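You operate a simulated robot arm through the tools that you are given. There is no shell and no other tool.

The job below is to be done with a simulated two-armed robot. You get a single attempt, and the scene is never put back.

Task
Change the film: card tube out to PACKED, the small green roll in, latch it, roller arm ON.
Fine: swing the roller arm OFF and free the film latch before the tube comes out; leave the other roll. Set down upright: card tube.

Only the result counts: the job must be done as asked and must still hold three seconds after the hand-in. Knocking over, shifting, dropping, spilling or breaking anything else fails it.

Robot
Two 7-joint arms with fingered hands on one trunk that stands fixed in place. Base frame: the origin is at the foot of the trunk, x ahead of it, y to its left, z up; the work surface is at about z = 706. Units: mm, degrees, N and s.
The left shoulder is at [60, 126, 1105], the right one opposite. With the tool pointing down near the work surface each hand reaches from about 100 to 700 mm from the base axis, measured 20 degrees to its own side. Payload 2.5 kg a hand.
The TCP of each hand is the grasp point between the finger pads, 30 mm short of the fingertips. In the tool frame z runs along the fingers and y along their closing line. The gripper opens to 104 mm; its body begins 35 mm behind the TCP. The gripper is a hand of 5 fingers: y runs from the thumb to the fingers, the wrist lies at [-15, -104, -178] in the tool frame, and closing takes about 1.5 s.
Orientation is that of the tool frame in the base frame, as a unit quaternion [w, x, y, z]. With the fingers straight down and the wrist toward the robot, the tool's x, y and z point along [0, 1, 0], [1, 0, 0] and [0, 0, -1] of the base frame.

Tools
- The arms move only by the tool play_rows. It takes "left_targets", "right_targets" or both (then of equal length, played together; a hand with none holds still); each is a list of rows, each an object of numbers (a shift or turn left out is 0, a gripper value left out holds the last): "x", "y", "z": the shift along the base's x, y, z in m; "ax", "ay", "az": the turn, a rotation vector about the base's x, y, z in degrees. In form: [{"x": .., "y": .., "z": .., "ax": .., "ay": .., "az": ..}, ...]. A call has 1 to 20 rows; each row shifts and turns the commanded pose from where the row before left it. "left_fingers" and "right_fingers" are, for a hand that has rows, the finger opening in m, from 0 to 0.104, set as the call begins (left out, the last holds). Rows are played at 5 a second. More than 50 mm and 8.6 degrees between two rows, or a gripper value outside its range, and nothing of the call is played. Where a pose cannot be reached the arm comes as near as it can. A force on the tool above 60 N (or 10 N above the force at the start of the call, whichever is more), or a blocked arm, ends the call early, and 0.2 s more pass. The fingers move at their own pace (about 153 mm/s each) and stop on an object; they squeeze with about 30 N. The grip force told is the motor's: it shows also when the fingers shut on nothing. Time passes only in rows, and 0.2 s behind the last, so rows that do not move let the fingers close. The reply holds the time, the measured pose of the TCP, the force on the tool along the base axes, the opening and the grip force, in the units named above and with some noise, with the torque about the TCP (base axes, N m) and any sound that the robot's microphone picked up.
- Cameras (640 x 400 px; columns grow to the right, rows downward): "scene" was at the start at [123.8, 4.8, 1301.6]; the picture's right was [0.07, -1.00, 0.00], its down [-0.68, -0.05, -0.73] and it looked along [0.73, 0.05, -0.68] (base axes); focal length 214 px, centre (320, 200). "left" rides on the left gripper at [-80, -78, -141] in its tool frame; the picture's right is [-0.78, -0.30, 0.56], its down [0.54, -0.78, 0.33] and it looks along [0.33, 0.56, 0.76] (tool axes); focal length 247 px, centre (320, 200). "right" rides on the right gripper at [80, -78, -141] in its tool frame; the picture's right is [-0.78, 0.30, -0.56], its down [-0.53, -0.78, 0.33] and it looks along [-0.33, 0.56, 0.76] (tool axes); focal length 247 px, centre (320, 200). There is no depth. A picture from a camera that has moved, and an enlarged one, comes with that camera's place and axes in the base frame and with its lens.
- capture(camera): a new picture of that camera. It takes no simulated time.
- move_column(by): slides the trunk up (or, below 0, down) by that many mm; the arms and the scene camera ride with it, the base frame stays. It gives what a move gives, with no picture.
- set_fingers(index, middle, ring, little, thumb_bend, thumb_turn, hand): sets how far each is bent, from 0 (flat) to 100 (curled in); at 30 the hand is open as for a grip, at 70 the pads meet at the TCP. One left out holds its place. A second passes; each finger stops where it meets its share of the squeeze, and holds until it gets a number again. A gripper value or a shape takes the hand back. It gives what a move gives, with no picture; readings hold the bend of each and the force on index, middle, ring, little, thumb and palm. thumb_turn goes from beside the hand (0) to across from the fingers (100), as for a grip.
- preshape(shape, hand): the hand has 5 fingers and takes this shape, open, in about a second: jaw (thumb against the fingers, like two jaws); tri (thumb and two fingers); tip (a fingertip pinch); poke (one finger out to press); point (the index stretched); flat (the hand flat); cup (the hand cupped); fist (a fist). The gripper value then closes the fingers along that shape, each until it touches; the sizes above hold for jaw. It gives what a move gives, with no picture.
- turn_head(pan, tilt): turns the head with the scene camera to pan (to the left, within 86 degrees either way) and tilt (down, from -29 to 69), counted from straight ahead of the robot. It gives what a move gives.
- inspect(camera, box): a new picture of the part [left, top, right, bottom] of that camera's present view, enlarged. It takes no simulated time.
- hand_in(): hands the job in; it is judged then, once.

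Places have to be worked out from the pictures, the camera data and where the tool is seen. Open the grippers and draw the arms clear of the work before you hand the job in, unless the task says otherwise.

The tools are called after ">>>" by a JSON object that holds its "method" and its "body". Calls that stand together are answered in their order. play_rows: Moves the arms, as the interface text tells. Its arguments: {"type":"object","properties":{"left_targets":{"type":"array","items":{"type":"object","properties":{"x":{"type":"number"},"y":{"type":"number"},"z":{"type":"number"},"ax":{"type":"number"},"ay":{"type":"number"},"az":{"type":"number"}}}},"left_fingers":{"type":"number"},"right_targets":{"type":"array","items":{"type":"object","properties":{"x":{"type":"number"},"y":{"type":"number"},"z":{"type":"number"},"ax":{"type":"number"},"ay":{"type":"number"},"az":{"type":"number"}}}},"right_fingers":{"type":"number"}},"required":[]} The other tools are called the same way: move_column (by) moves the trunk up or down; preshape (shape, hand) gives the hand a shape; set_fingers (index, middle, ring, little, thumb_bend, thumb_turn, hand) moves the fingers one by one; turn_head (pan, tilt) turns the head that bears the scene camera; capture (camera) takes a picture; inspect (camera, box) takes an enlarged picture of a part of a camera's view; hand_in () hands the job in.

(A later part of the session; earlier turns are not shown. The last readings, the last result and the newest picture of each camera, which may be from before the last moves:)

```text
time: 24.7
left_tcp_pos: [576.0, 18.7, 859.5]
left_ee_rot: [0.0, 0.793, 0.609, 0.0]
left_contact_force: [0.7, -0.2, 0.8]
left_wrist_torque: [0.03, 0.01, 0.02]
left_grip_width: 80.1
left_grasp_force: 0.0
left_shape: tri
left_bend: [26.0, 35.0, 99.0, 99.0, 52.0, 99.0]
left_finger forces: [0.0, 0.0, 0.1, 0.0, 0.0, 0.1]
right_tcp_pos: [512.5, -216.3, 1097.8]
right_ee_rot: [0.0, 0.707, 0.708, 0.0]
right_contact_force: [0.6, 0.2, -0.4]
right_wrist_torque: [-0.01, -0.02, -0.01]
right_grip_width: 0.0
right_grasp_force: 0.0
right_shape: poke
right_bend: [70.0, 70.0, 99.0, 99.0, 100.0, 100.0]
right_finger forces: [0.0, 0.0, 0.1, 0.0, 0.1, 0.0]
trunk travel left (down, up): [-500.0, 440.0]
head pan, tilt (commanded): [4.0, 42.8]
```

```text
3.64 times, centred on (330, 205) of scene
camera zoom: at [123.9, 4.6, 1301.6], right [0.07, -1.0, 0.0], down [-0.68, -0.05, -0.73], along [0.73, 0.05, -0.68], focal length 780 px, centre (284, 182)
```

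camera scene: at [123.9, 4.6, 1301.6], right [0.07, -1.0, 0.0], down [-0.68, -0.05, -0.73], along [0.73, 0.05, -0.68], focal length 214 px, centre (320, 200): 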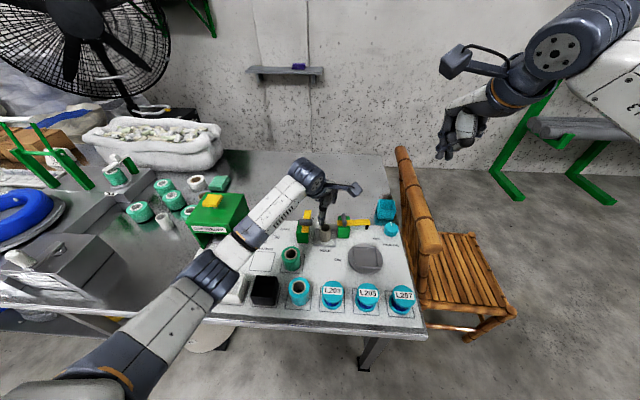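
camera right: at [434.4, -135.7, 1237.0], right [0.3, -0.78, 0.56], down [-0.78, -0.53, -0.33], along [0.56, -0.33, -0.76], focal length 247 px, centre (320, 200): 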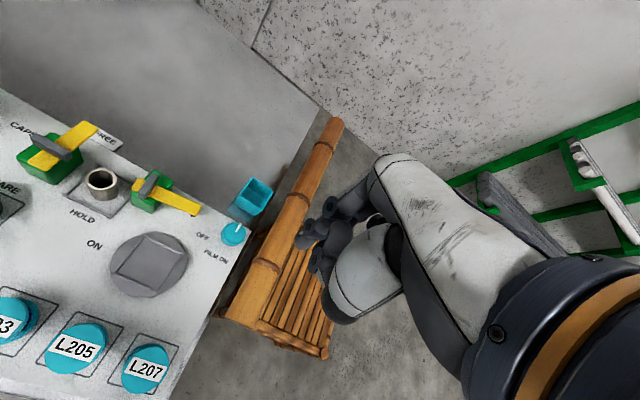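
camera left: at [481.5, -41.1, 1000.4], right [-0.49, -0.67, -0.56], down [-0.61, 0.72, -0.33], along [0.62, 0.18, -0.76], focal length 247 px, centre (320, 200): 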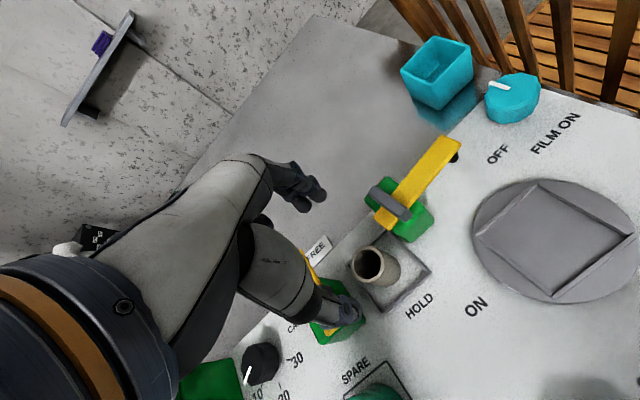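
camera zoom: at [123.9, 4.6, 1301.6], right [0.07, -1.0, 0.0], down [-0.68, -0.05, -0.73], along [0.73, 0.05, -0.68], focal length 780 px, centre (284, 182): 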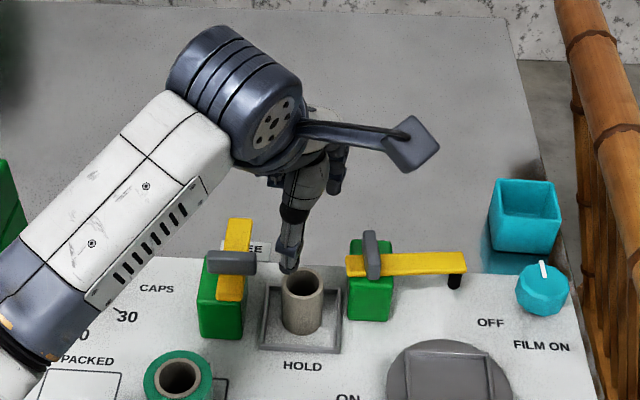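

The tube top is centred under the TCP to within a couple of millimetres. I descend to z≈805 and check the clearances.

>>> {"method": "play_rows", "body": {"left_targets": [{"z": -0.03}, {"z": -0.025}]}}

>>> {"method": "inspect", "body": {"camera": "left", "box": [230, 150, 430, 340]}}

>>> {"method": "inspect", "body": {"camera": "right", "box": [20, 90, 210, 230]}}

>>> {"method": "inspect", "body": {"camera": "scene", "box": [285, 170, 375, 250]}}

```text
time: 25.3
left_tcp_pos: [577.6, 17.8, 804.2]
left_ee_rot: [0.0, 0.793, 0.609, -0.001]
left_contact_force: [-0.1, -0.4, -0.5]
left_wrist_torque: [0.0, 0.02, 0.02]
left_grip_width: 80.5
left_grasp_force: 0.0
left_shape: tri
left_bend: [26.0, 35.0, 99.0, 99.0, 52.0, 99.0]
left_finger forces: [0.0, 0.0, 0.0, 0.0, 0.0, 0.0]
right_tcp_pos: [512.5, -215.3, 1097.3]
right_ee_rot: [0.0, 0.707, 0.707, 0.0]
right_contact_force: [0.1, 0.4, -0.5]
right_wrist_torque: [0.02, 0.0, -0.01]
right_grip_width: 0.0
right_grasp_force: 0.0
right_shape: poke
right_bend: [70.0, 70.0, 99.0, 99.0, 100.0, 100.0]
right_finger forces: [0.0, 0.0, 0.0, 0.0, 0.0, 0.0]
trunk travel left (down, up): [-500.0, 440.0]
head pan, tilt (commanded): [4.0, 42.8]
```

```text
2.11 times, centred on (330, 245) of left
camera zoom: at [481.4, -40.6, 944.6], right [-0.49, -0.67, -0.56], down [-0.61, 0.72, -0.33], along [0.62, 0.18, -0.76], focal length 520 px, centre (299, 105)
```

zoom: 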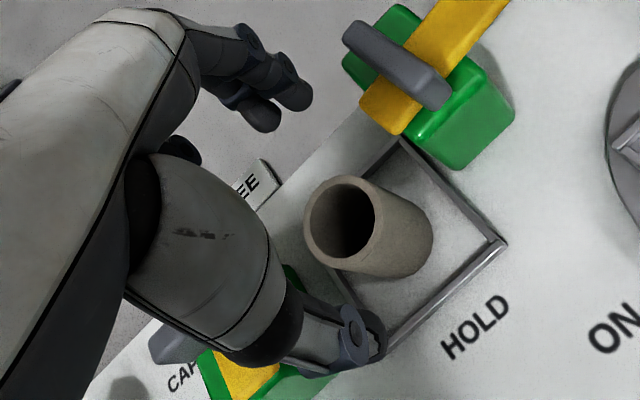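

```text
2.86 times, centred on (115, 160) of right
camera zoom: at [434.5, -135.9, 1237.1], right [0.3, -0.78, 0.56], down [-0.78, -0.54, -0.33], along [0.56, -0.33, -0.76], focal length 706 px, centre (906, 314)
```

zoom: 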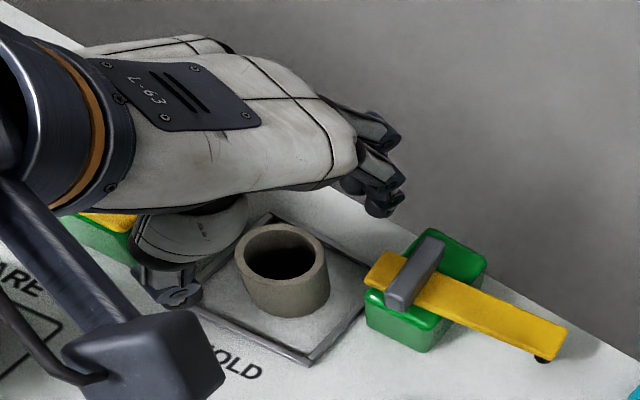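

```text
5.00 times, centred on (330, 210) of scene
camera zoom: at [123.9, 4.7, 1301.6], right [0.07, -1.0, 0.0], down [-0.68, -0.05, -0.73], along [0.73, 0.05, -0.68], focal length 1072 px, centre (270, 150)
```

zoom: 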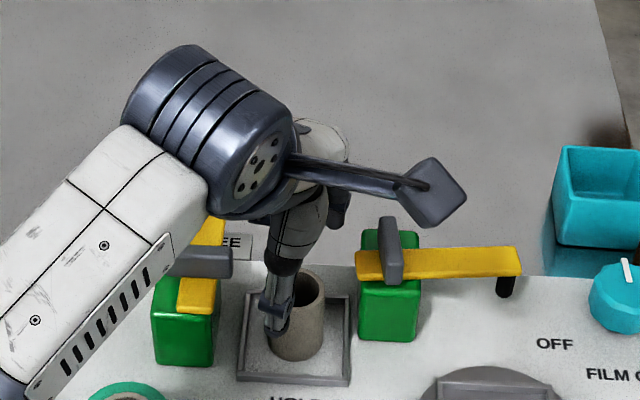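

Thumb and fingers straddle the tube. I descend to grasp height (tips at about z 732), watching forces for any touch of the latch handle.

>>> {"method": "play_rows", "body": {"left_targets": [{"x": -0.001, "y": 0.001, "z": -0.02}, {"z": -0.012}, {"z": -0.01}]}}

>>> {"method": "inspect", "body": {"camera": "left", "box": [230, 150, 430, 340]}}

>>> {"method": "inspect", "body": {"camera": "right", "box": [20, 90, 210, 230]}}

>>> {"method": "inspect", "body": {"camera": "scene", "box": [285, 170, 375, 250]}}

```text
time: 26.1
left_tcp_pos: [574.0, 18.6, 763.4]
left_ee_rot: [0.001, 0.793, 0.609, 0.0]
left_contact_force: [-0.2, -1.8, 2.0]
left_wrist_torque: [0.11, 0.0, -0.01]
left_grip_width: 80.0
left_grasp_force: 0.0
left_shape: tri
left_bend: [26.0, 35.0, 99.0, 99.0, 52.0, 99.0]
left_finger forces: [0.0, 0.0, 0.1, 2.8, 0.1, 0.0]
right_tcp_pos: [512.4, -216.5, 1097.6]
right_ee_rot: [-0.001, 0.707, 0.707, 0.0]
right_contact_force: [0.3, 0.2, 0.4]
right_wrist_torque: [0.0, 0.02, 0.01]
right_grip_width: 0.0
right_grasp_force: 0.1
right_shape: poke
right_bend: [70.0, 70.0, 99.0, 99.0, 100.0, 100.0]
right_finger forces: [0.0, 0.0, 0.1, 0.0, 0.1, 0.0]
trunk travel left (down, up): [-500.0, 440.0]
head pan, tilt (commanded): [4.0, 42.8]
```

```text
2.11 times, centred on (330, 245) of left
camera zoom: at [479.9, -39.3, 903.7], right [-0.49, -0.67, -0.56], down [-0.61, 0.72, -0.33], along [0.62, 0.18, -0.76], focal length 520 px, centre (299, 105)
```

zoom: 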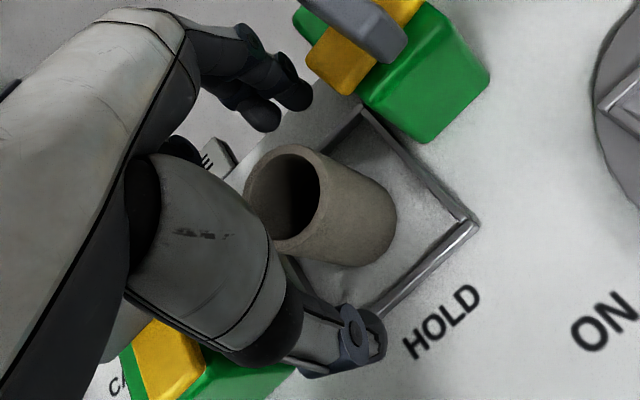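

```text
2.86 times, centred on (115, 160) of right
camera zoom: at [434.3, -136.1, 1237.2], right [0.3, -0.78, 0.56], down [-0.78, -0.53, -0.33], along [0.56, -0.33, -0.76], focal length 706 px, centre (906, 314)
```

zoom: 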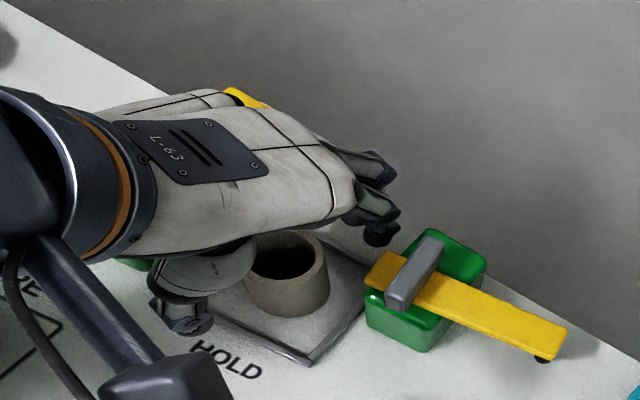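

```text
5.00 times, centred on (330, 210) of scene
camera zoom: at [123.7, 4.6, 1301.6], right [0.07, -1.0, 0.0], down [-0.68, -0.05, -0.73], along [0.73, 0.05, -0.68], focal length 1072 px, centre (270, 150)
```

zoom: 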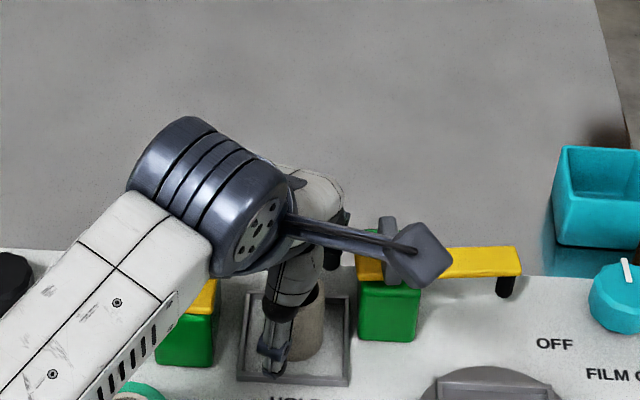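

The little finger lightly touches the latch (2.8 N), so I stop at TCP z≈763, where the tips are 25 mm down the tube. I back up 2 mm to relieve it and close the fingers on the tube.

>>> {"method": "play_rows", "body": {"left_fingers": 0.0, "left_targets": [{"z": 0.002}, {}, {}, {}, {}, {}, {}, {}]}}

>>> {"method": "inspect", "body": {"camera": "left", "box": [230, 150, 430, 340]}}

>>> {"method": "inspect", "body": {"camera": "right", "box": [20, 90, 210, 230]}}

>>> {"method": "inspect", "body": {"camera": "scene", "box": [285, 170, 375, 250]}}

```text
time: 27.9
left_tcp_pos: [574.6, 19.4, 764.5]
left_ee_rot: [-0.001, 0.793, 0.61, 0.0]
left_contact_force: [-0.6, 0.5, 0.1]
left_wrist_torque: [0.02, -0.02, -0.03]
left_grip_width: 29.6
left_grasp_force: 30.0
left_shape: tri
left_bend: [74.0, 54.0, 100.0, 100.0, 74.0, 100.0]
left_finger forces: [13.0, 13.2, 0.0, 0.1, 26.8, 0.0]
right_tcp_pos: [512.3, -214.8, 1097.9]
right_ee_rot: [0.0, 0.708, 0.707, 0.0]
right_contact_force: [0.6, 0.1, -1.0]
right_wrist_torque: [-0.03, -0.02, 0.02]
right_grip_width: 0.0
right_grasp_force: 0.1
right_shape: poke
right_bend: [70.0, 70.0, 99.0, 99.0, 100.0, 100.0]
right_finger forces: [0.1, 0.0, 0.1, 0.0, 0.0, 0.0]
trunk travel left (down, up): [-500.0, 440.0]
head pan, tilt (commanded): [4.0, 42.8]
```

```text
2.11 times, centred on (330, 245) of left
camera zoom: at [480.2, -38.9, 905.4], right [-0.49, -0.67, -0.56], down [-0.61, 0.72, -0.33], along [0.62, 0.18, -0.76], focal length 520 px, centre (299, 105)
```

zoom: 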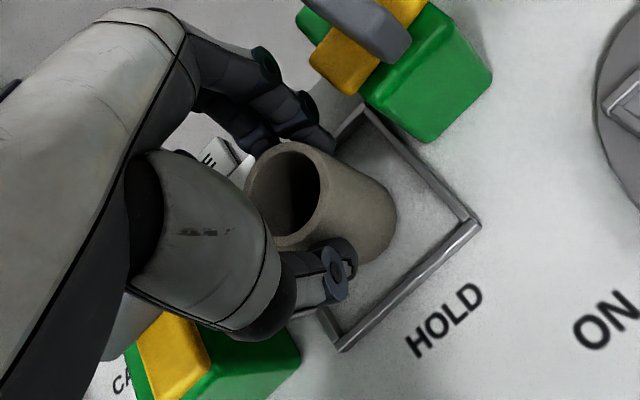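

```text
2.86 times, centred on (115, 160) of right
camera zoom: at [434.4, -135.9, 1237.1], right [0.3, -0.78, 0.56], down [-0.78, -0.53, -0.33], along [0.56, -0.33, -0.76], focal length 706 px, centre (906, 314)
```

zoom: 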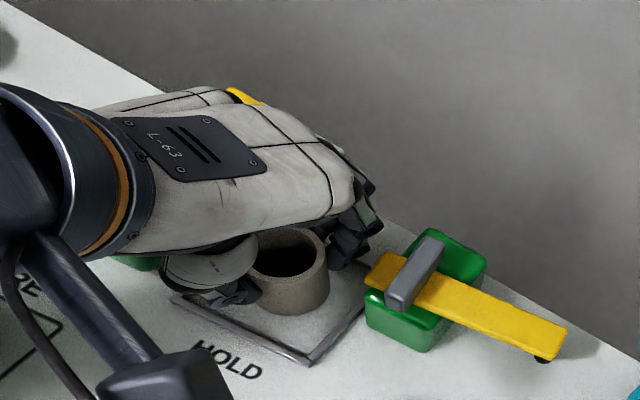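

```text
5.00 times, centred on (330, 210) of scene
camera zoom: at [123.8, 4.8, 1301.6], right [0.07, -1.0, 0.0], down [-0.68, -0.05, -0.73], along [0.73, 0.05, -0.68], focal length 1072 px, centre (270, 150)
```

zoom: 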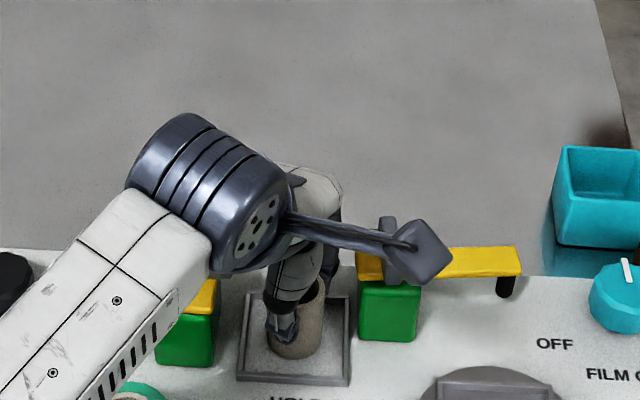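

The tube is held firmly (13 N, 13 N and 27 N on index, middle and thumb) and barely moved. I lift straight up.

>>> {"method": "play_rows", "body": {"left_targets": [{"z": 0.015}, {"z": 0.02}, {"z": 0.03}, {"z": 0.035}, {"z": 0.03}]}}

>>> {"method": "inspect", "body": {"camera": "left", "box": [230, 150, 430, 340]}}

>>> {"method": "inspect", "body": {"camera": "right", "box": [0, 60, 240, 230]}}

>>> {"method": "inspect", "body": {"camera": "scene", "box": [265, 150, 385, 250]}}

```text
time: 29.1
left_tcp_pos: [575.2, 21.0, 895.0]
left_ee_rot: [-0.001, 0.793, 0.609, -0.001]
left_contact_force: [-0.3, 0.4, -0.8]
left_wrist_torque: [0.0, 0.02, 0.02]
left_grip_width: 29.6
left_grasp_force: 30.4
left_shape: tri
left_bend: [74.0, 54.0, 100.0, 100.0, 74.0, 100.0]
left_finger forces: [13.3, 13.4, 0.0, 0.0, 26.7, 0.0]
right_tcp_pos: [511.7, -215.9, 1097.8]
right_ee_rot: [0.0, 0.707, 0.707, -0.001]
right_contact_force: [0.5, 1.1, 0.0]
right_wrist_torque: [0.02, 0.02, -0.02]
right_grip_width: 0.1
right_grasp_force: 0.1
right_shape: poke
right_bend: [70.0, 70.0, 99.0, 99.0, 100.0, 100.0]
right_finger forces: [0.0, 0.1, 0.0, 0.0, 0.0, 0.0]
trunk travel left (down, up): [-500.0, 440.0]
head pan, tilt (commanded): [4.0, 42.8]
```

```text
2.11 times, centred on (330, 245) of left
camera zoom: at [481.0, -38.2, 1036.4], right [-0.49, -0.67, -0.56], down [-0.61, 0.72, -0.33], along [0.62, 0.18, -0.76], focal length 520 px, centre (299, 105)
```

zoom: 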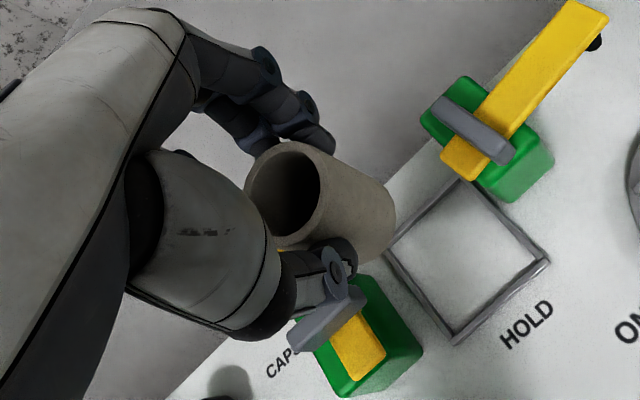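

```text
2.35 times, centred on (120, 145) of right
camera zoom: at [434.3, -135.9, 1237.1], right [0.3, -0.78, 0.56], down [-0.78, -0.53, -0.33], along [0.56, -0.33, -0.76], focal length 581 px, centre (791, 329)
```

zoom: 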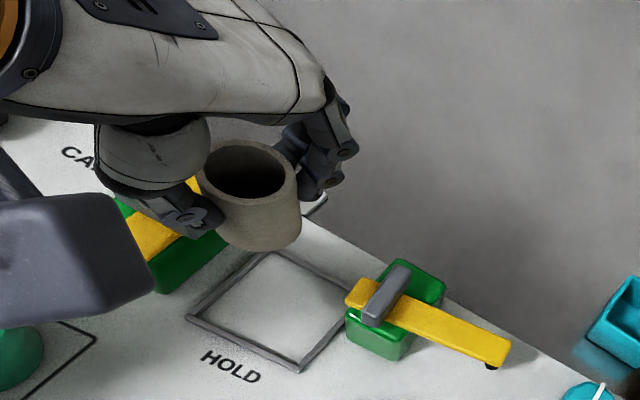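

```text
4.00 times, centred on (325, 200) of scene
camera zoom: at [123.8, 4.7, 1301.6], right [0.07, -1.0, 0.0], down [-0.68, -0.05, -0.73], along [0.73, 0.05, -0.68], focal length 858 px, centre (300, 200)
```

zoom: 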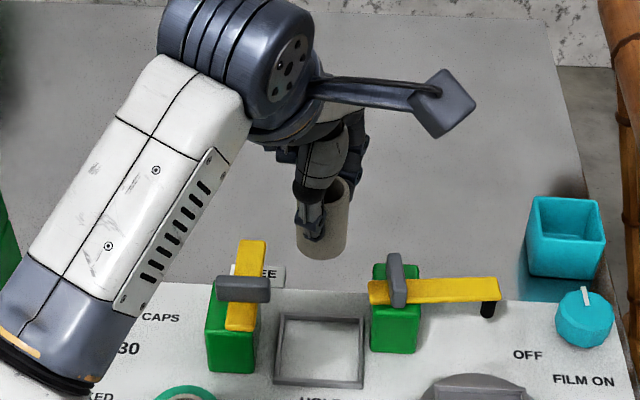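

The tube is held upright, and the latch and roller arm haven't moved. I carry it at height over to the PACKED square, centred at about (472.5, 209.5).

>>> {"method": "play_rows", "body": {"left_targets": [{"x": -0.0207, "y": 0.0378}, {"x": -0.0207, "y": 0.0378}, {"x": -0.0207, "y": 0.0378}, {"x": -0.0207, "y": 0.0378}, {"x": -0.0207, "y": 0.0378}, {"z": -0.03}, {"z": -0.03}]}}

>>> {"method": "capture", "body": {"camera": "scene"}}

>>> {"method": "inspect", "body": {"camera": "scene", "box": [210, 190, 330, 300]}}

>>> {"method": "capture", "body": {"camera": "left"}}

>>> {"method": "capture", "body": {"camera": "right"}}

```text
time: 30.7
left_tcp_pos: [471.4, 208.9, 834.7]
left_ee_rot: [0.0, 0.793, 0.609, -0.001]
left_contact_force: [0.3, 1.0, 0.0]
left_wrist_torque: [0.02, 0.0, 0.01]
left_grip_width: 29.6
left_grasp_force: 29.9
left_shape: tri
left_bend: [74.0, 54.0, 100.0, 100.0, 74.0, 100.0]
left_finger forces: [13.4, 13.7, 0.0, 0.1, 26.7, 0.0]
right_tcp_pos: [512.0, -216.0, 1097.5]
right_ee_rot: [0.001, 0.708, 0.706, 0.001]
right_contact_force: [0.4, -0.9, 0.0]
right_wrist_torque: [0.01, 0.02, -0.05]
right_grip_width: 0.0
right_grasp_force: 0.0
right_shape: poke
right_bend: [70.0, 70.0, 99.0, 99.0, 100.0, 100.0]
right_finger forces: [0.0, 0.1, 0.0, 0.0, 0.1, 0.0]
trunk travel left (down, up): [-500.0, 440.0]
head pan, tilt (commanded): [4.0, 42.8]
```

```text
taken
camera scene: at [123.9, 4.8, 1301.6], right [0.07, -1.0, 0.0], down [-0.68, -0.05, -0.73], along [0.73, 0.05, -0.68], focal length 214 px, centre (320, 200)
```

scene: 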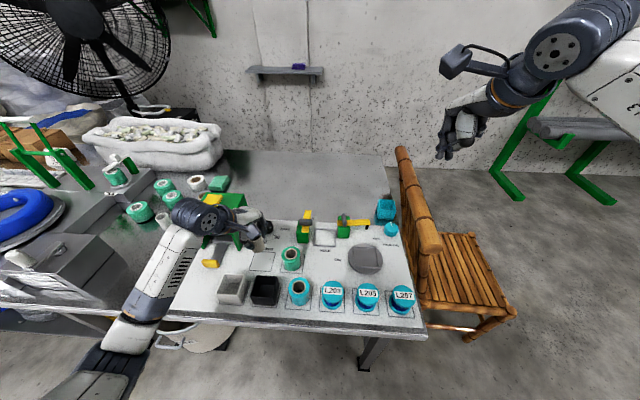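

```text
3.64 times, centred on (270, 245) of scene
camera zoom: at [123.9, 4.8, 1301.6], right [0.07, -1.0, 0.0], down [-0.68, -0.05, -0.73], along [0.73, 0.05, -0.68], focal length 780 px, centre (502, 36)
```

zoom: 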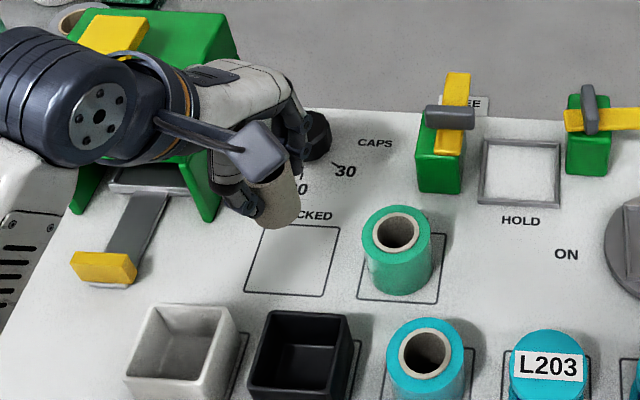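

```text
taken
camera left: at [376.5, 150.3, 975.7], right [-0.49, -0.67, -0.56], down [-0.61, 0.72, -0.33], along [0.62, 0.18, -0.76], focal length 247 px, centre (320, 200)
```

left: 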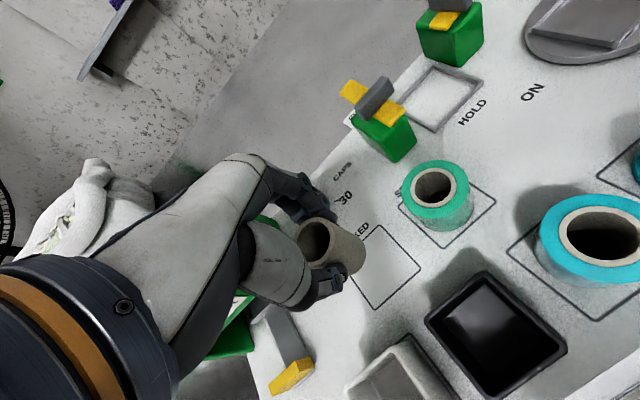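

```text
taken
camera right: at [434.5, -135.9, 1237.1], right [0.3, -0.78, 0.56], down [-0.78, -0.53, -0.33], along [0.56, -0.33, -0.76], focal length 247 px, centre (320, 200)
```

right: 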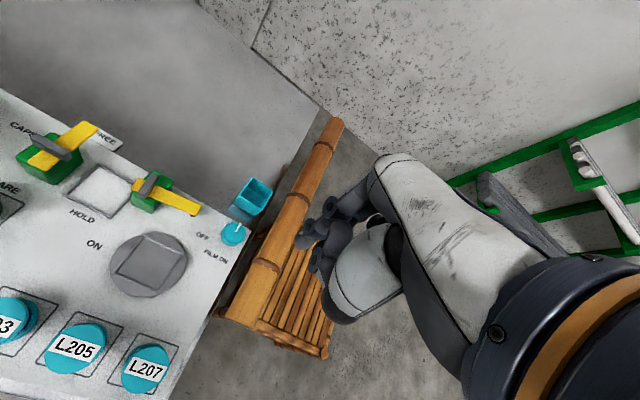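

The held tube is centred over PACKED (measured at (472.4, 210)). I lower it until its bottom is about 2 mm above the panel.

>>> {"method": "play_rows", "body": {"left_targets": [{"z": -0.03}, {"z": -0.025}, {"z": -0.013}]}}

>>> {"method": "inspect", "body": {"camera": "scene", "box": [220, 220, 310, 290]}}

>>> {"method": "inspect", "body": {"camera": "left", "box": [240, 150, 460, 340]}}

```text
time: 31.5
left_tcp_pos: [471.3, 208.2, 766.8]
left_ee_rot: [0.0, 0.793, 0.609, 0.0]
left_contact_force: [0.4, -0.9, 0.0]
left_wrist_torque: [0.03, -0.01, 0.01]
left_grip_width: 29.8
left_grasp_force: 30.3
left_shape: tri
left_bend: [74.0, 54.0, 100.0, 100.0, 74.0, 100.0]
left_finger forces: [13.5, 13.8, 0.0, 0.0, 26.6, 0.0]
right_tcp_pos: [511.7, -216.3, 1097.0]
right_ee_rot: [0.0, 0.707, 0.707, 0.0]
right_contact_force: [0.1, 0.6, 0.1]
right_wrist_torque: [0.0, -0.02, -0.03]
right_grip_width: 0.0
right_grasp_force: 0.0
right_shape: poke
right_bend: [70.0, 70.0, 99.0, 99.0, 100.0, 100.0]
right_finger forces: [0.0, 0.0, 0.0, 0.1, 0.0, 0.0]
trunk travel left (down, up): [-500.0, 440.0]
head pan, tilt (commanded): [4.0, 42.8]
```

```text
5.71 times, centred on (265, 255) of scene
camera zoom: at [123.8, 4.8, 1301.6], right [0.07, -1.0, 0.0], down [-0.68, -0.05, -0.73], along [0.73, 0.05, -0.68], focal length 1226 px, centre (634, -114)
```

zoom: 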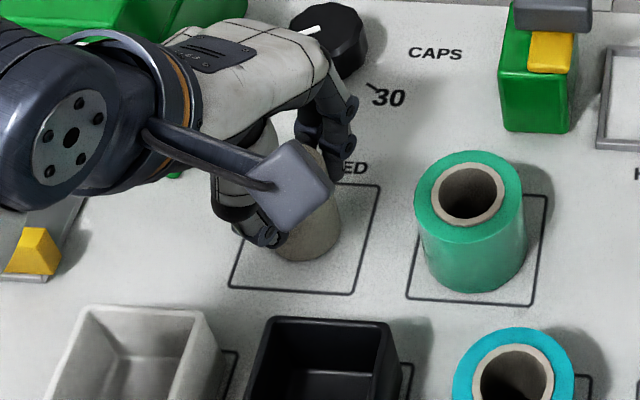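

```text
2.11 times, centred on (350, 245) of left
camera zoom: at [376.4, 149.9, 908.0], right [-0.49, -0.67, -0.56], down [-0.61, 0.72, -0.33], along [0.62, 0.18, -0.76], focal length 520 px, centre (257, 105)
```

zoom: 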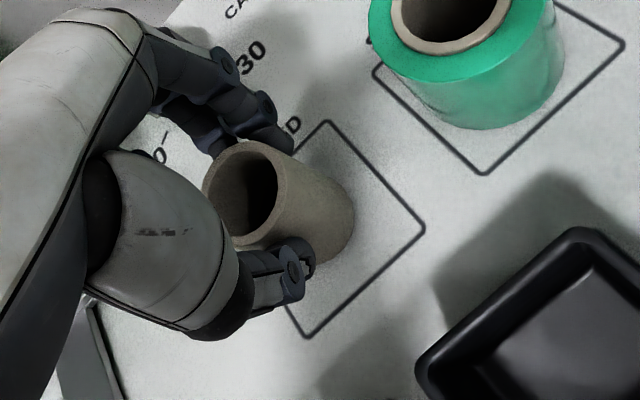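

The tube is inside the PACKED square. I lower in 1 mm steps until contact shows.

>>> {"method": "play_rows", "body": {"left_targets": [{"z": -0.001}, {"z": -0.001}, {}]}}

```text
time: 32.3
left_tcp_pos: [471.9, 209.2, 764.3]
left_ee_rot: [-0.001, 0.793, 0.61, -0.001]
left_contact_force: [0.1, 0.3, 0.1]
left_wrist_torque: [0.01, -0.02, 0.01]
left_grip_width: 29.8
left_grasp_force: 29.9
left_shape: tri
left_bend: [74.0, 54.0, 100.0, 100.0, 74.0, 100.0]
left_finger forces: [13.4, 13.8, 0.1, 0.0, 26.7, 0.1]
right_tcp_pos: [512.9, -215.0, 1097.1]
right_ee_rot: [0.001, 0.707, 0.707, 0.0]
right_contact_force: [-0.5, 1.1, 0.5]
right_wrist_torque: [0.0, -0.01, -0.02]
right_grip_width: 0.0
right_grasp_force: 0.2
right_shape: poke
right_bend: [70.0, 70.0, 99.0, 99.0, 100.0, 100.0]
right_finger forces: [0.0, 0.1, 0.0, 0.0, 0.0, 0.0]
trunk travel left (down, up): [-500.0, 440.0]
head pan, tilt (commanded): [4.0, 42.8]
```

No contact yet, so I continue down in 1 mm steps.

>>> {"method": "play_rows", "body": {"left_targets": [{"z": -0.001}, {"z": -0.001}, {}]}}

```text
time: 33.1
left_tcp_pos: [470.8, 208.6, 762.9]
left_ee_rot: [0.0, 0.793, 0.61, -0.001]
left_contact_force: [-1.0, 0.4, 1.1]
left_wrist_torque: [-0.02, -0.01, 0.04]
left_grip_width: 29.5
left_grasp_force: 29.9
left_shape: tri
left_bend: [74.0, 54.0, 100.0, 100.0, 74.0, 100.0]
left_finger forces: [13.3, 13.8, 0.0, 0.1, 27.0, 0.1]
right_tcp_pos: [512.9, -216.5, 1098.1]
right_ee_rot: [0.0, 0.707, 0.707, 0.001]
right_contact_force: [-0.6, 0.6, 0.0]
right_wrist_torque: [-0.02, -0.01, 0.01]
right_grip_width: 0.2
right_grasp_force: 0.2
right_shape: poke
right_bend: [70.0, 70.0, 99.0, 99.0, 100.0, 100.0]
right_finger forces: [0.0, 0.0, 0.1, 0.1, 0.1, 0.0]
trunk travel left (down, up): [-500.0, 440.0]
head pan, tilt (commanded): [4.0, 42.8]
```

There may be a first hint of contact (1 N). One more millimetre should confirm it.

>>> {"method": "play_rows", "body": {"left_targets": [{"z": -0.001}, {}]}}

>>> {"method": "inspect", "body": {"camera": "scene", "box": [240, 235, 300, 280]}}

```text
time: 33.7
left_tcp_pos: [471.9, 209.2, 762.3]
left_ee_rot: [0.001, 0.793, 0.609, 0.0]
left_contact_force: [-1.4, 0.5, 4.9]
left_wrist_torque: [0.05, 0.0, 0.0]
left_grip_width: 29.7
left_grasp_force: 30.3
left_shape: tri
left_bend: [74.0, 54.0, 100.0, 100.0, 74.0, 100.0]
left_finger forces: [13.4, 14.1, 0.0, 0.0, 28.5, 0.0]
right_tcp_pos: [511.3, -217.1, 1098.7]
right_ee_rot: [0.0, 0.707, 0.707, 0.0]
right_contact_force: [-0.3, -0.4, -0.3]
right_wrist_torque: [-0.01, -0.01, -0.02]
right_grip_width: 0.2
right_grasp_force: 0.0
right_shape: poke
right_bend: [70.0, 70.0, 99.0, 99.0, 100.0, 100.0]
right_finger forces: [0.1, 0.0, 0.1, 0.0, 0.1, 0.0]
trunk travel left (down, up): [-500.0, 440.0]
head pan, tilt (commanded): [4.0, 42.8]
```

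```text
8.89 times, centred on (270, 258) of scene
camera zoom: at [123.3, 4.7, 1301.7], right [0.07, -1.0, 0.0], down [-0.68, -0.05, -0.73], along [0.73, 0.05, -0.68], focal length 1906 px, centre (764, -311)
```

zoom: 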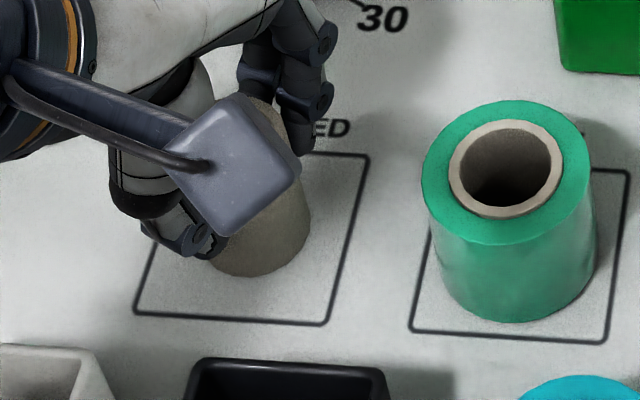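

The tube stands on the panel (5 N contact). I open the fingers to 60 mm, which keeps the thumb clear of the bins, and then lift straight up.

>>> {"method": "play_rows", "body": {"left_fingers": 0.06, "left_targets": [{}, {}, {}, {}]}}

>>> {"method": "inspect", "body": {"camera": "left", "box": [240, 150, 460, 340]}}

>>> {"method": "inspect", "body": {"camera": "scene", "box": [230, 225, 310, 285]}}

```text
time: 34.7
left_tcp_pos: [470.6, 207.9, 763.3]
left_ee_rot: [0.0, 0.792, 0.61, 0.0]
left_contact_force: [-0.2, 1.1, 0.5]
left_wrist_torque: [-0.02, -0.05, 0.0]
left_grip_width: 59.8
left_grasp_force: 0.1
left_shape: tri
left_bend: [74.0, 42.0, 99.0, 99.0, 66.0, 100.0]
left_finger forces: [0.0, 0.1, 0.0, 0.0, 0.1, 0.1]
right_tcp_pos: [512.0, -215.7, 1096.8]
right_ee_rot: [0.001, 0.707, 0.707, 0.0]
right_contact_force: [-0.1, 0.4, -0.8]
right_wrist_torque: [0.02, -0.02, -0.02]
right_grip_width: 0.0
right_grasp_force: 0.0
right_shape: poke
right_bend: [70.0, 70.0, 99.0, 99.0, 100.0, 100.0]
right_finger forces: [0.0, 0.0, 0.0, 0.0, 0.0, 0.1]
trunk travel left (down, up): [-500.0, 440.0]
head pan, tilt (commanded): [4.0, 42.8]
```

```text
2.11 times, centred on (350, 245) of left
camera zoom: at [376.8, 150.0, 903.0], right [-0.49, -0.67, -0.56], down [-0.61, 0.72, -0.33], along [0.62, 0.18, -0.76], focal length 520 px, centre (257, 105)
```

zoom: 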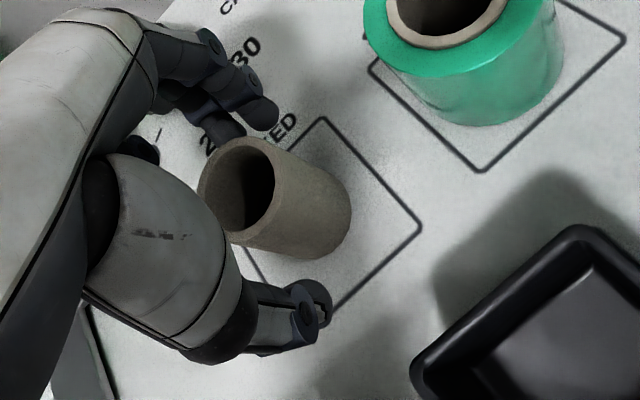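

```text
6.67 times, centred on (270, 255) of scene
camera zoom: at [123.8, 4.8, 1301.6], right [0.07, -1.0, 0.0], down [-0.68, -0.05, -0.73], along [0.73, 0.05, -0.68], focal length 1430 px, centre (653, -167)
```

zoom: 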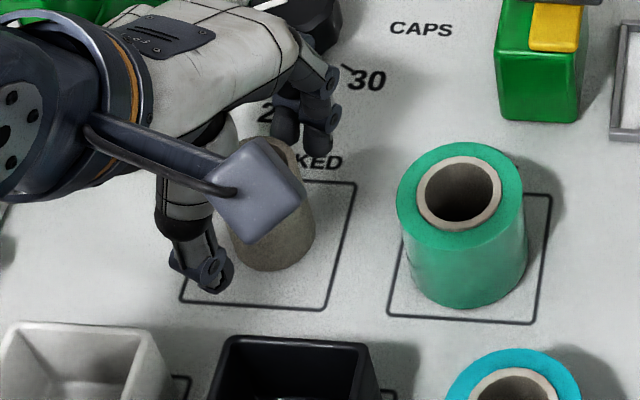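

The grip is open, though the index still reads a bend of 74. I look closer to be sure it is free of the tube before lifting.

>>> {"method": "inspect", "body": {"camera": "left", "box": [310, 170, 390, 270]}}

>>> {"method": "inspect", "body": {"camera": "scene", "box": [250, 230, 285, 265]}}

```text
4.00 times, centred on (350, 220) of left
camera zoom: at [376.8, 150.0, 903.0], right [-0.49, -0.67, -0.56], down [-0.61, 0.72, -0.33], along [0.62, 0.18, -0.76], focal length 988 px, centre (200, 120)
```

zoom: 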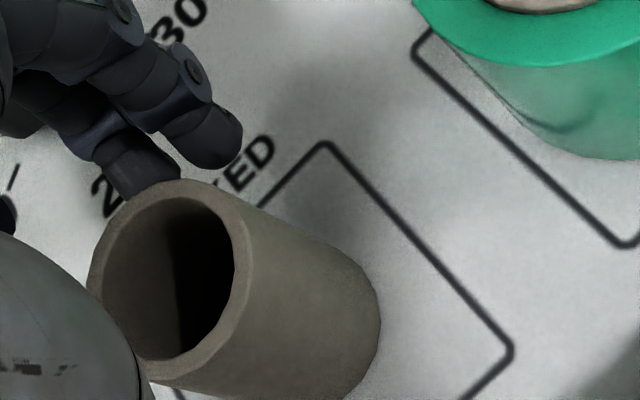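

```text
11.43 times, centred on (268, 248) of scene
camera zoom: at [123.8, 4.8, 1301.6], right [0.07, -1.0, 0.0], down [-0.68, -0.05, -0.73], along [0.73, 0.05, -0.68], focal length 2451 px, centre (920, -343)
```

zoom: 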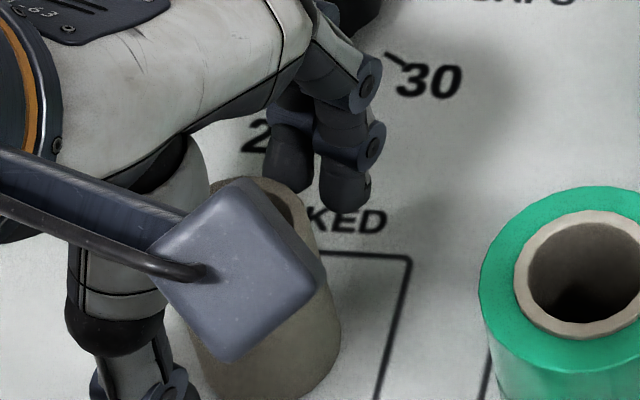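

The middle finger is still close to the tube's back rim, so I open slightly more, to 72 mm, then lift slowly.

>>> {"method": "play_rows", "body": {"left_fingers": 0.072, "left_targets": [{}, {}, {"z": 0.01}, {"z": 0.015}]}}

>>> {"method": "inspect", "body": {"camera": "left", "box": [240, 150, 460, 340]}}

>>> {"method": "inspect", "body": {"camera": "scene", "box": [230, 225, 310, 285]}}

```text
time: 35.7
left_tcp_pos: [470.0, 209.2, 786.5]
left_ee_rot: [0.001, 0.793, 0.61, 0.0]
left_contact_force: [-0.3, -0.5, -0.1]
left_wrist_torque: [-0.02, 0.01, 0.02]
left_grip_width: 71.6
left_grasp_force: 0.0
left_shape: tri
left_bend: [73.0, 37.0, 99.0, 99.0, 59.0, 99.0]
left_finger forces: [0.1, 0.0, 0.0, 0.1, 0.0, 0.1]
right_tcp_pos: [511.4, -216.1, 1096.6]
right_ee_rot: [0.0, 0.707, 0.707, -0.001]
right_contact_force: [0.4, -1.3, 0.4]
right_wrist_torque: [-0.02, -0.02, 0.0]
right_grip_width: 0.0
right_grasp_force: 0.0
right_shape: poke
right_bend: [70.0, 70.0, 99.0, 99.0, 100.0, 100.0]
right_finger forces: [0.0, 0.0, 0.0, 0.0, 0.0, 0.0]
trunk travel left (down, up): [-500.0, 440.0]
head pan, tilt (commanded): [4.0, 42.8]
```

```text
2.11 times, centred on (350, 245) of left
camera zoom: at [376.7, 150.4, 927.8], right [-0.49, -0.67, -0.56], down [-0.61, 0.72, -0.33], along [0.62, 0.18, -0.76], focal length 520 px, centre (257, 105)
```

zoom: 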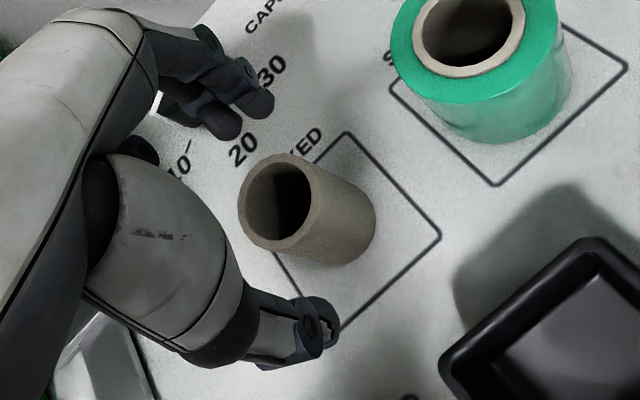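

```text
6.67 times, centred on (270, 255) of scene
camera zoom: at [123.8, 4.7, 1301.6], right [0.07, -1.0, 0.0], down [-0.68, -0.05, -0.73], along [0.73, 0.05, -0.68], focal length 1430 px, centre (653, -167)
```

zoom: 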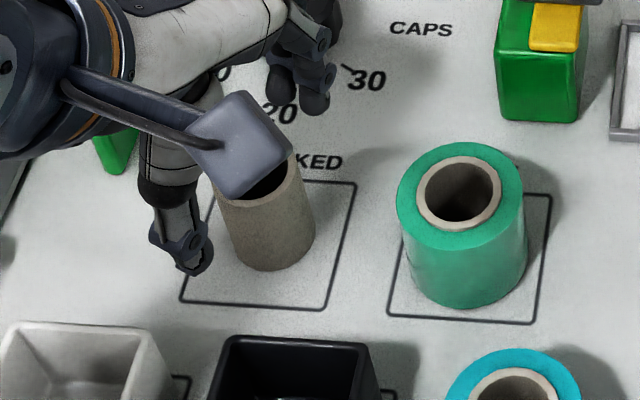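

The tube stands upright and clear inside PACKED. I lift away, turn the hand a further -10°, go above the spare roll and re-open the tri shape.

>>> {"method": "play_rows", "body": {"left_targets": [{"z": 0.03}, {"z": 0.035}, {"z": 0.035}, {"y": -0.032, "az": -5}, {"x": 0.002, "y": -0.032, "az": -5}, {"y": -0.032}]}}

>>> {"method": "preshape", "body": {"shape": "tri", "hand": "left"}}

>>> {"method": "capture", "body": {"camera": "left"}}

>>> {"method": "inspect", "body": {"camera": "scene", "box": [220, 180, 360, 300]}}

```text
time: 37.1
left_tcp_pos: [474.1, 111.4, 888.6]
left_ee_rot: [-0.001, 0.844, 0.536, 0.001]
left_contact_force: [-0.2, 1.0, 0.1]
left_wrist_torque: [0.03, 0.05, 0.01]
left_grip_width: 71.7
left_grasp_force: 0.1
left_shape: tri
left_bend: [73.0, 37.0, 99.0, 99.0, 59.0, 99.0]
left_finger forces: [0.1, 0.0, 0.1, 0.0, 0.0, 0.0]
right_tcp_pos: [512.2, -215.7, 1097.6]
right_ee_rot: [0.0, 0.707, 0.707, 0.0]
right_contact_force: [0.2, -0.1, 0.3]
right_wrist_torque: [0.01, -0.01, 0.0]
right_grip_width: 0.0
right_grasp_force: 0.0
right_shape: poke
right_bend: [70.0, 70.0, 99.0, 99.0, 100.0, 100.0]
right_finger forces: [0.1, 0.1, 0.0, 0.0, 0.0, 0.0]
trunk travel left (down, up): [-500.0, 440.0]
head pan, tilt (commanded): [4.0, 42.8]
```

```text
time: 38.0
left_tcp_pos: [473.8, 112.2, 887.5]
left_ee_rot: [0.001, 0.843, 0.538, 0.0]
left_contact_force: [-0.6, 0.0, -0.2]
left_wrist_torque: [-0.01, 0.02, 0.0]
left_grip_width: 103.6
left_grasp_force: 0.0
left_shape: tri
left_bend: [30.0, 30.0, 99.0, 99.0, 30.0, 98.0]
left_finger forces: [0.0, 0.0, 0.1, 0.0, 0.0, 0.1]
right_tcp_pos: [512.5, -216.6, 1097.7]
right_ee_rot: [0.0, 0.707, 0.707, 0.0]
right_contact_force: [0.7, 0.0, -0.2]
right_wrist_torque: [-0.02, 0.0, -0.01]
right_grip_width: 0.0
right_grasp_force: 0.2
right_shape: poke
right_bend: [70.0, 70.0, 99.0, 99.0, 100.0, 100.0]
right_finger forces: [0.0, 0.1, 0.1, 0.0, 0.1, 0.1]
trunk travel left (down, up): [-500.0, 440.0]
head pan, tilt (commanded): [4.0, 42.8]
```

```text
taken
camera left: at [370.3, 71.6, 1028.2], right [-0.6, -0.58, -0.56], down [-0.48, 0.81, -0.33], along [0.64, 0.07, -0.76], focal length 247 px, centre (320, 200)
```

left: 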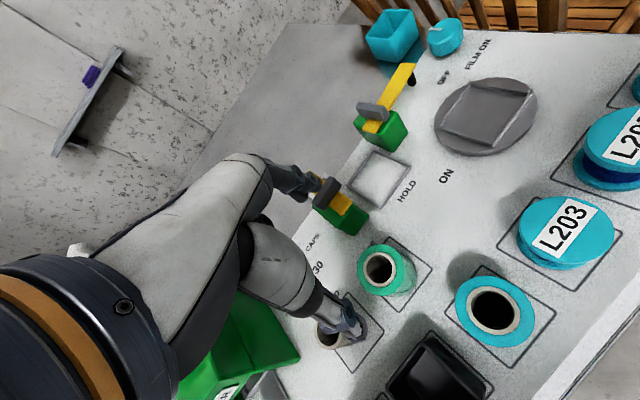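

```text
3.33 times, centred on (290, 240) of scene
camera zoom: at [123.8, 4.8, 1301.6], right [0.07, -1.0, 0.0], down [-0.68, -0.05, -0.73], along [0.73, 0.05, -0.68], focal length 715 px, centre (420, 67)
```

zoom: 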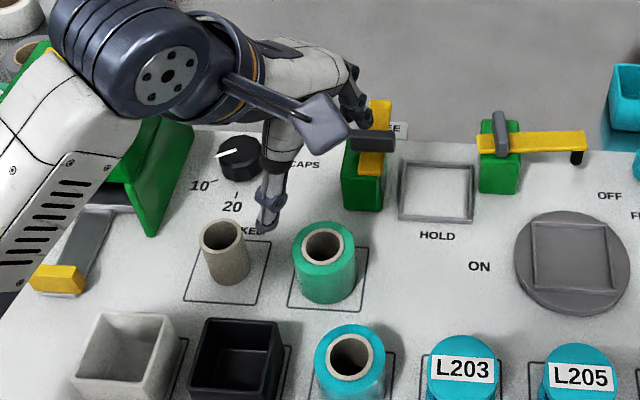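

The tube is standing in PACKED and the hand is above the spare roll. I set the opening to 80 mm, centre up and descend to z≈800 to check alignment.

>>> {"method": "play_rows", "body": {"left_fingers": 0.08, "left_targets": [{"x": -0.001, "y": 0.001, "z": -0.01}, {"z": -0.03}, {"z": -0.03}, {"z": -0.018}]}}

>>> {"method": "inspect", "body": {"camera": "left", "box": [230, 140, 450, 350]}}

>>> {"method": "inspect", "body": {"camera": "scene", "box": [230, 200, 350, 300]}}

```text
time: 39.0
left_tcp_pos: [472.1, 113.9, 799.1]
left_ee_rot: [0.0, 0.843, 0.537, 0.0]
left_contact_force: [-1.2, -0.6, -0.3]
left_wrist_torque: [0.01, -0.01, -0.02]
left_grip_width: 80.1
left_grasp_force: 0.0
left_shape: tri
left_bend: [26.0, 35.0, 99.0, 99.0, 52.0, 99.0]
left_finger forces: [0.0, 0.0, 0.1, 0.1, 0.0, 0.0]
right_tcp_pos: [511.2, -216.2, 1097.6]
right_ee_rot: [0.001, 0.707, 0.708, 0.0]
right_contact_force: [0.6, -0.2, 0.0]
right_wrist_torque: [0.01, -0.01, -0.03]
right_grip_width: 0.1
right_grasp_force: 0.1
right_shape: poke
right_bend: [70.0, 70.0, 99.0, 99.0, 100.0, 100.0]
right_finger forces: [0.0, 0.0, 0.0, 0.0, 0.0, 0.0]
trunk travel left (down, up): [-500.0, 440.0]
head pan, tilt (commanded): [4.0, 42.8]
```

```text
1.90 times, centred on (340, 245) of left
camera zoom: at [369.1, 72.9, 939.3], right [-0.6, -0.58, -0.56], down [-0.48, 0.81, -0.33], along [0.64, 0.07, -0.76], focal length 470 px, centre (282, 114)
```

zoom: 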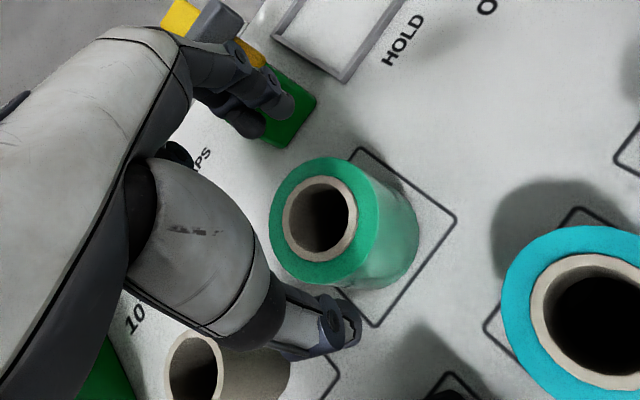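

```text
4.00 times, centred on (290, 250) of scene
camera zoom: at [123.8, 4.8, 1301.6], right [0.07, -1.0, 0.0], down [-0.68, -0.05, -0.73], along [0.73, 0.05, -0.68], focal length 858 px, centre (440, 0)
```

zoom: 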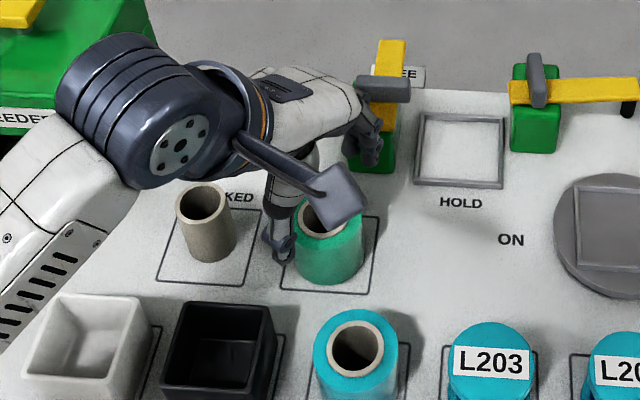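

The left camera puts the roll at (471.8, 114.5), in agreement with the scene camera, with about 10 mm of clearance on each side. I descend to grasp height.

>>> {"method": "play_rows", "body": {"left_targets": [{"z": -0.02}, {"z": -0.02}]}}

>>> {"method": "inspect", "body": {"camera": "left", "box": [230, 140, 450, 350]}}

>>> {"method": "inspect", "body": {"camera": "scene", "box": [240, 220, 340, 290]}}

```text
time: 39.6
left_tcp_pos: [472.1, 113.7, 759.3]
left_ee_rot: [-0.001, 0.843, 0.537, 0.001]
left_contact_force: [0.0, -0.1, -0.7]
left_wrist_torque: [-0.03, -0.02, -0.02]
left_grip_width: 80.1
left_grasp_force: 0.1
left_shape: tri
left_bend: [26.0, 35.0, 99.0, 99.0, 52.0, 99.0]
left_finger forces: [0.1, 0.0, 0.0, 0.1, 0.1, 0.0]
right_tcp_pos: [512.9, -215.7, 1098.6]
right_ee_rot: [0.0, 0.707, 0.708, 0.0]
right_contact_force: [0.2, 0.3, -0.1]
right_wrist_torque: [0.02, 0.01, 0.03]
right_grip_width: 0.0
right_grasp_force: 0.1
right_shape: poke
right_bend: [70.0, 70.0, 99.0, 99.0, 100.0, 100.0]
right_finger forces: [0.0, 0.0, 0.1, 0.0, 0.0, 0.0]
trunk travel left (down, up): [-500.0, 440.0]
head pan, tilt (commanded): [4.0, 42.8]
```

```text
1.90 times, centred on (340, 245) of left
camera zoom: at [369.0, 73.3, 899.7], right [-0.6, -0.58, -0.56], down [-0.48, 0.81, -0.33], along [0.64, 0.07, -0.76], focal length 470 px, centre (282, 114)
```

zoom: 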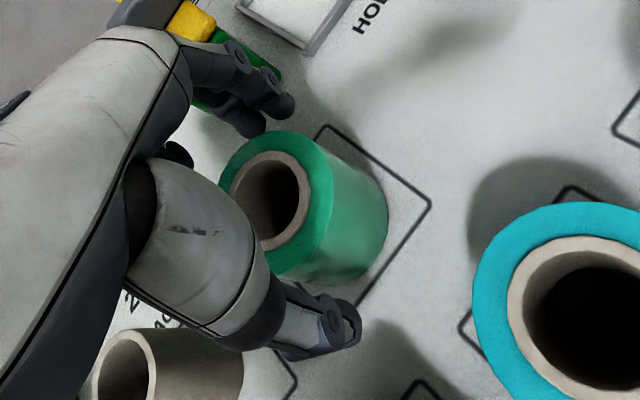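

```text
5.71 times, centred on (290, 255) of scene
camera zoom: at [123.9, 4.8, 1301.6], right [0.07, -1.0, 0.0], down [-0.68, -0.05, -0.73], along [0.73, 0.05, -0.68], focal length 1226 px, centre (491, -114)
```

zoom: 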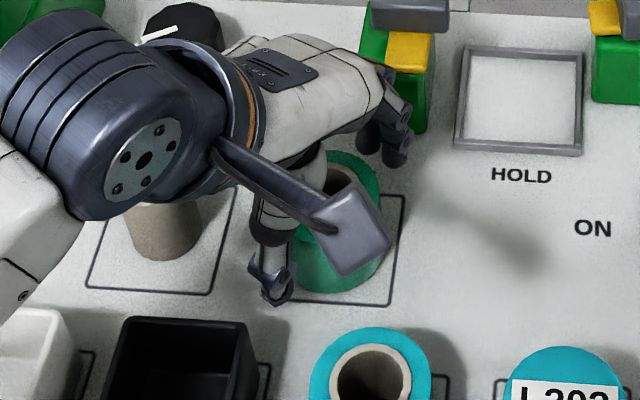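

Nothing is touching yet. I close the fingers on the roll.

>>> {"method": "play_rows", "body": {"left_fingers": 0.0, "left_targets": [{}, {}, {}, {}, {}, {}, {}, {}]}}

>>> {"method": "inspect", "body": {"camera": "left", "box": [230, 140, 450, 350]}}

>>> {"method": "inspect", "body": {"camera": "scene", "box": [240, 220, 340, 290]}}

```text
time: 41.4
left_tcp_pos: [471.7, 114.7, 758.2]
left_ee_rot: [0.0, 0.843, 0.538, 0.0]
left_contact_force: [0.3, -0.3, -0.2]
left_wrist_torque: [0.03, 0.01, 0.01]
left_grip_width: 47.0
left_grasp_force: 30.0
left_shape: tri
left_bend: [74.0, 49.0, 100.0, 100.0, 69.0, 100.0]
left_finger forces: [13.3, 13.6, 0.0, 0.0, 27.1, 0.0]
right_tcp_pos: [513.3, -216.9, 1096.7]
right_ee_rot: [0.001, 0.707, 0.707, 0.001]
right_contact_force: [0.1, 0.6, 0.1]
right_wrist_torque: [-0.02, -0.01, 0.04]
right_grip_width: 0.0
right_grasp_force: 0.1
right_shape: poke
right_bend: [70.0, 70.0, 99.0, 99.0, 100.0, 100.0]
right_finger forces: [0.0, 0.0, 0.0, 0.0, 0.0, 0.0]
trunk travel left (down, up): [-500.0, 440.0]
head pan, tilt (commanded): [4.0, 42.8]
```

```text
1.90 times, centred on (340, 245) of left
camera zoom: at [369.0, 73.3, 899.9], right [-0.6, -0.58, -0.56], down [-0.48, 0.81, -0.33], along [0.64, 0.07, -0.76], focal length 470 px, centre (282, 114)
```

zoom: 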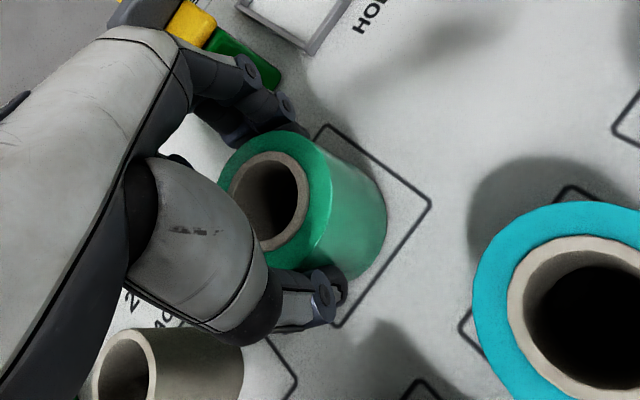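

```text
5.71 times, centred on (290, 255) of scene
camera zoom: at [123.9, 4.8, 1301.6], right [0.07, -1.0, 0.0], down [-0.68, -0.05, -0.73], along [0.73, 0.05, -0.68], focal length 1226 px, centre (491, -114)
```

zoom: 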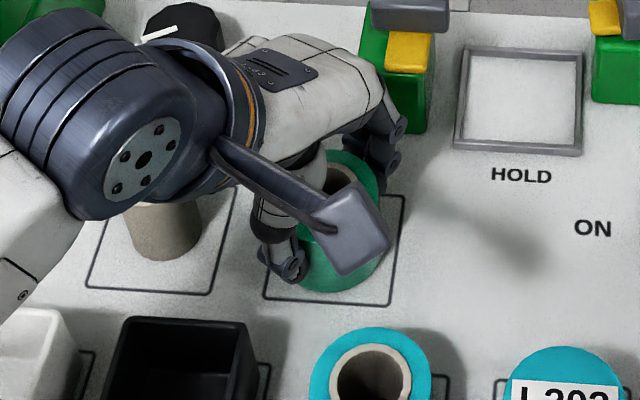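

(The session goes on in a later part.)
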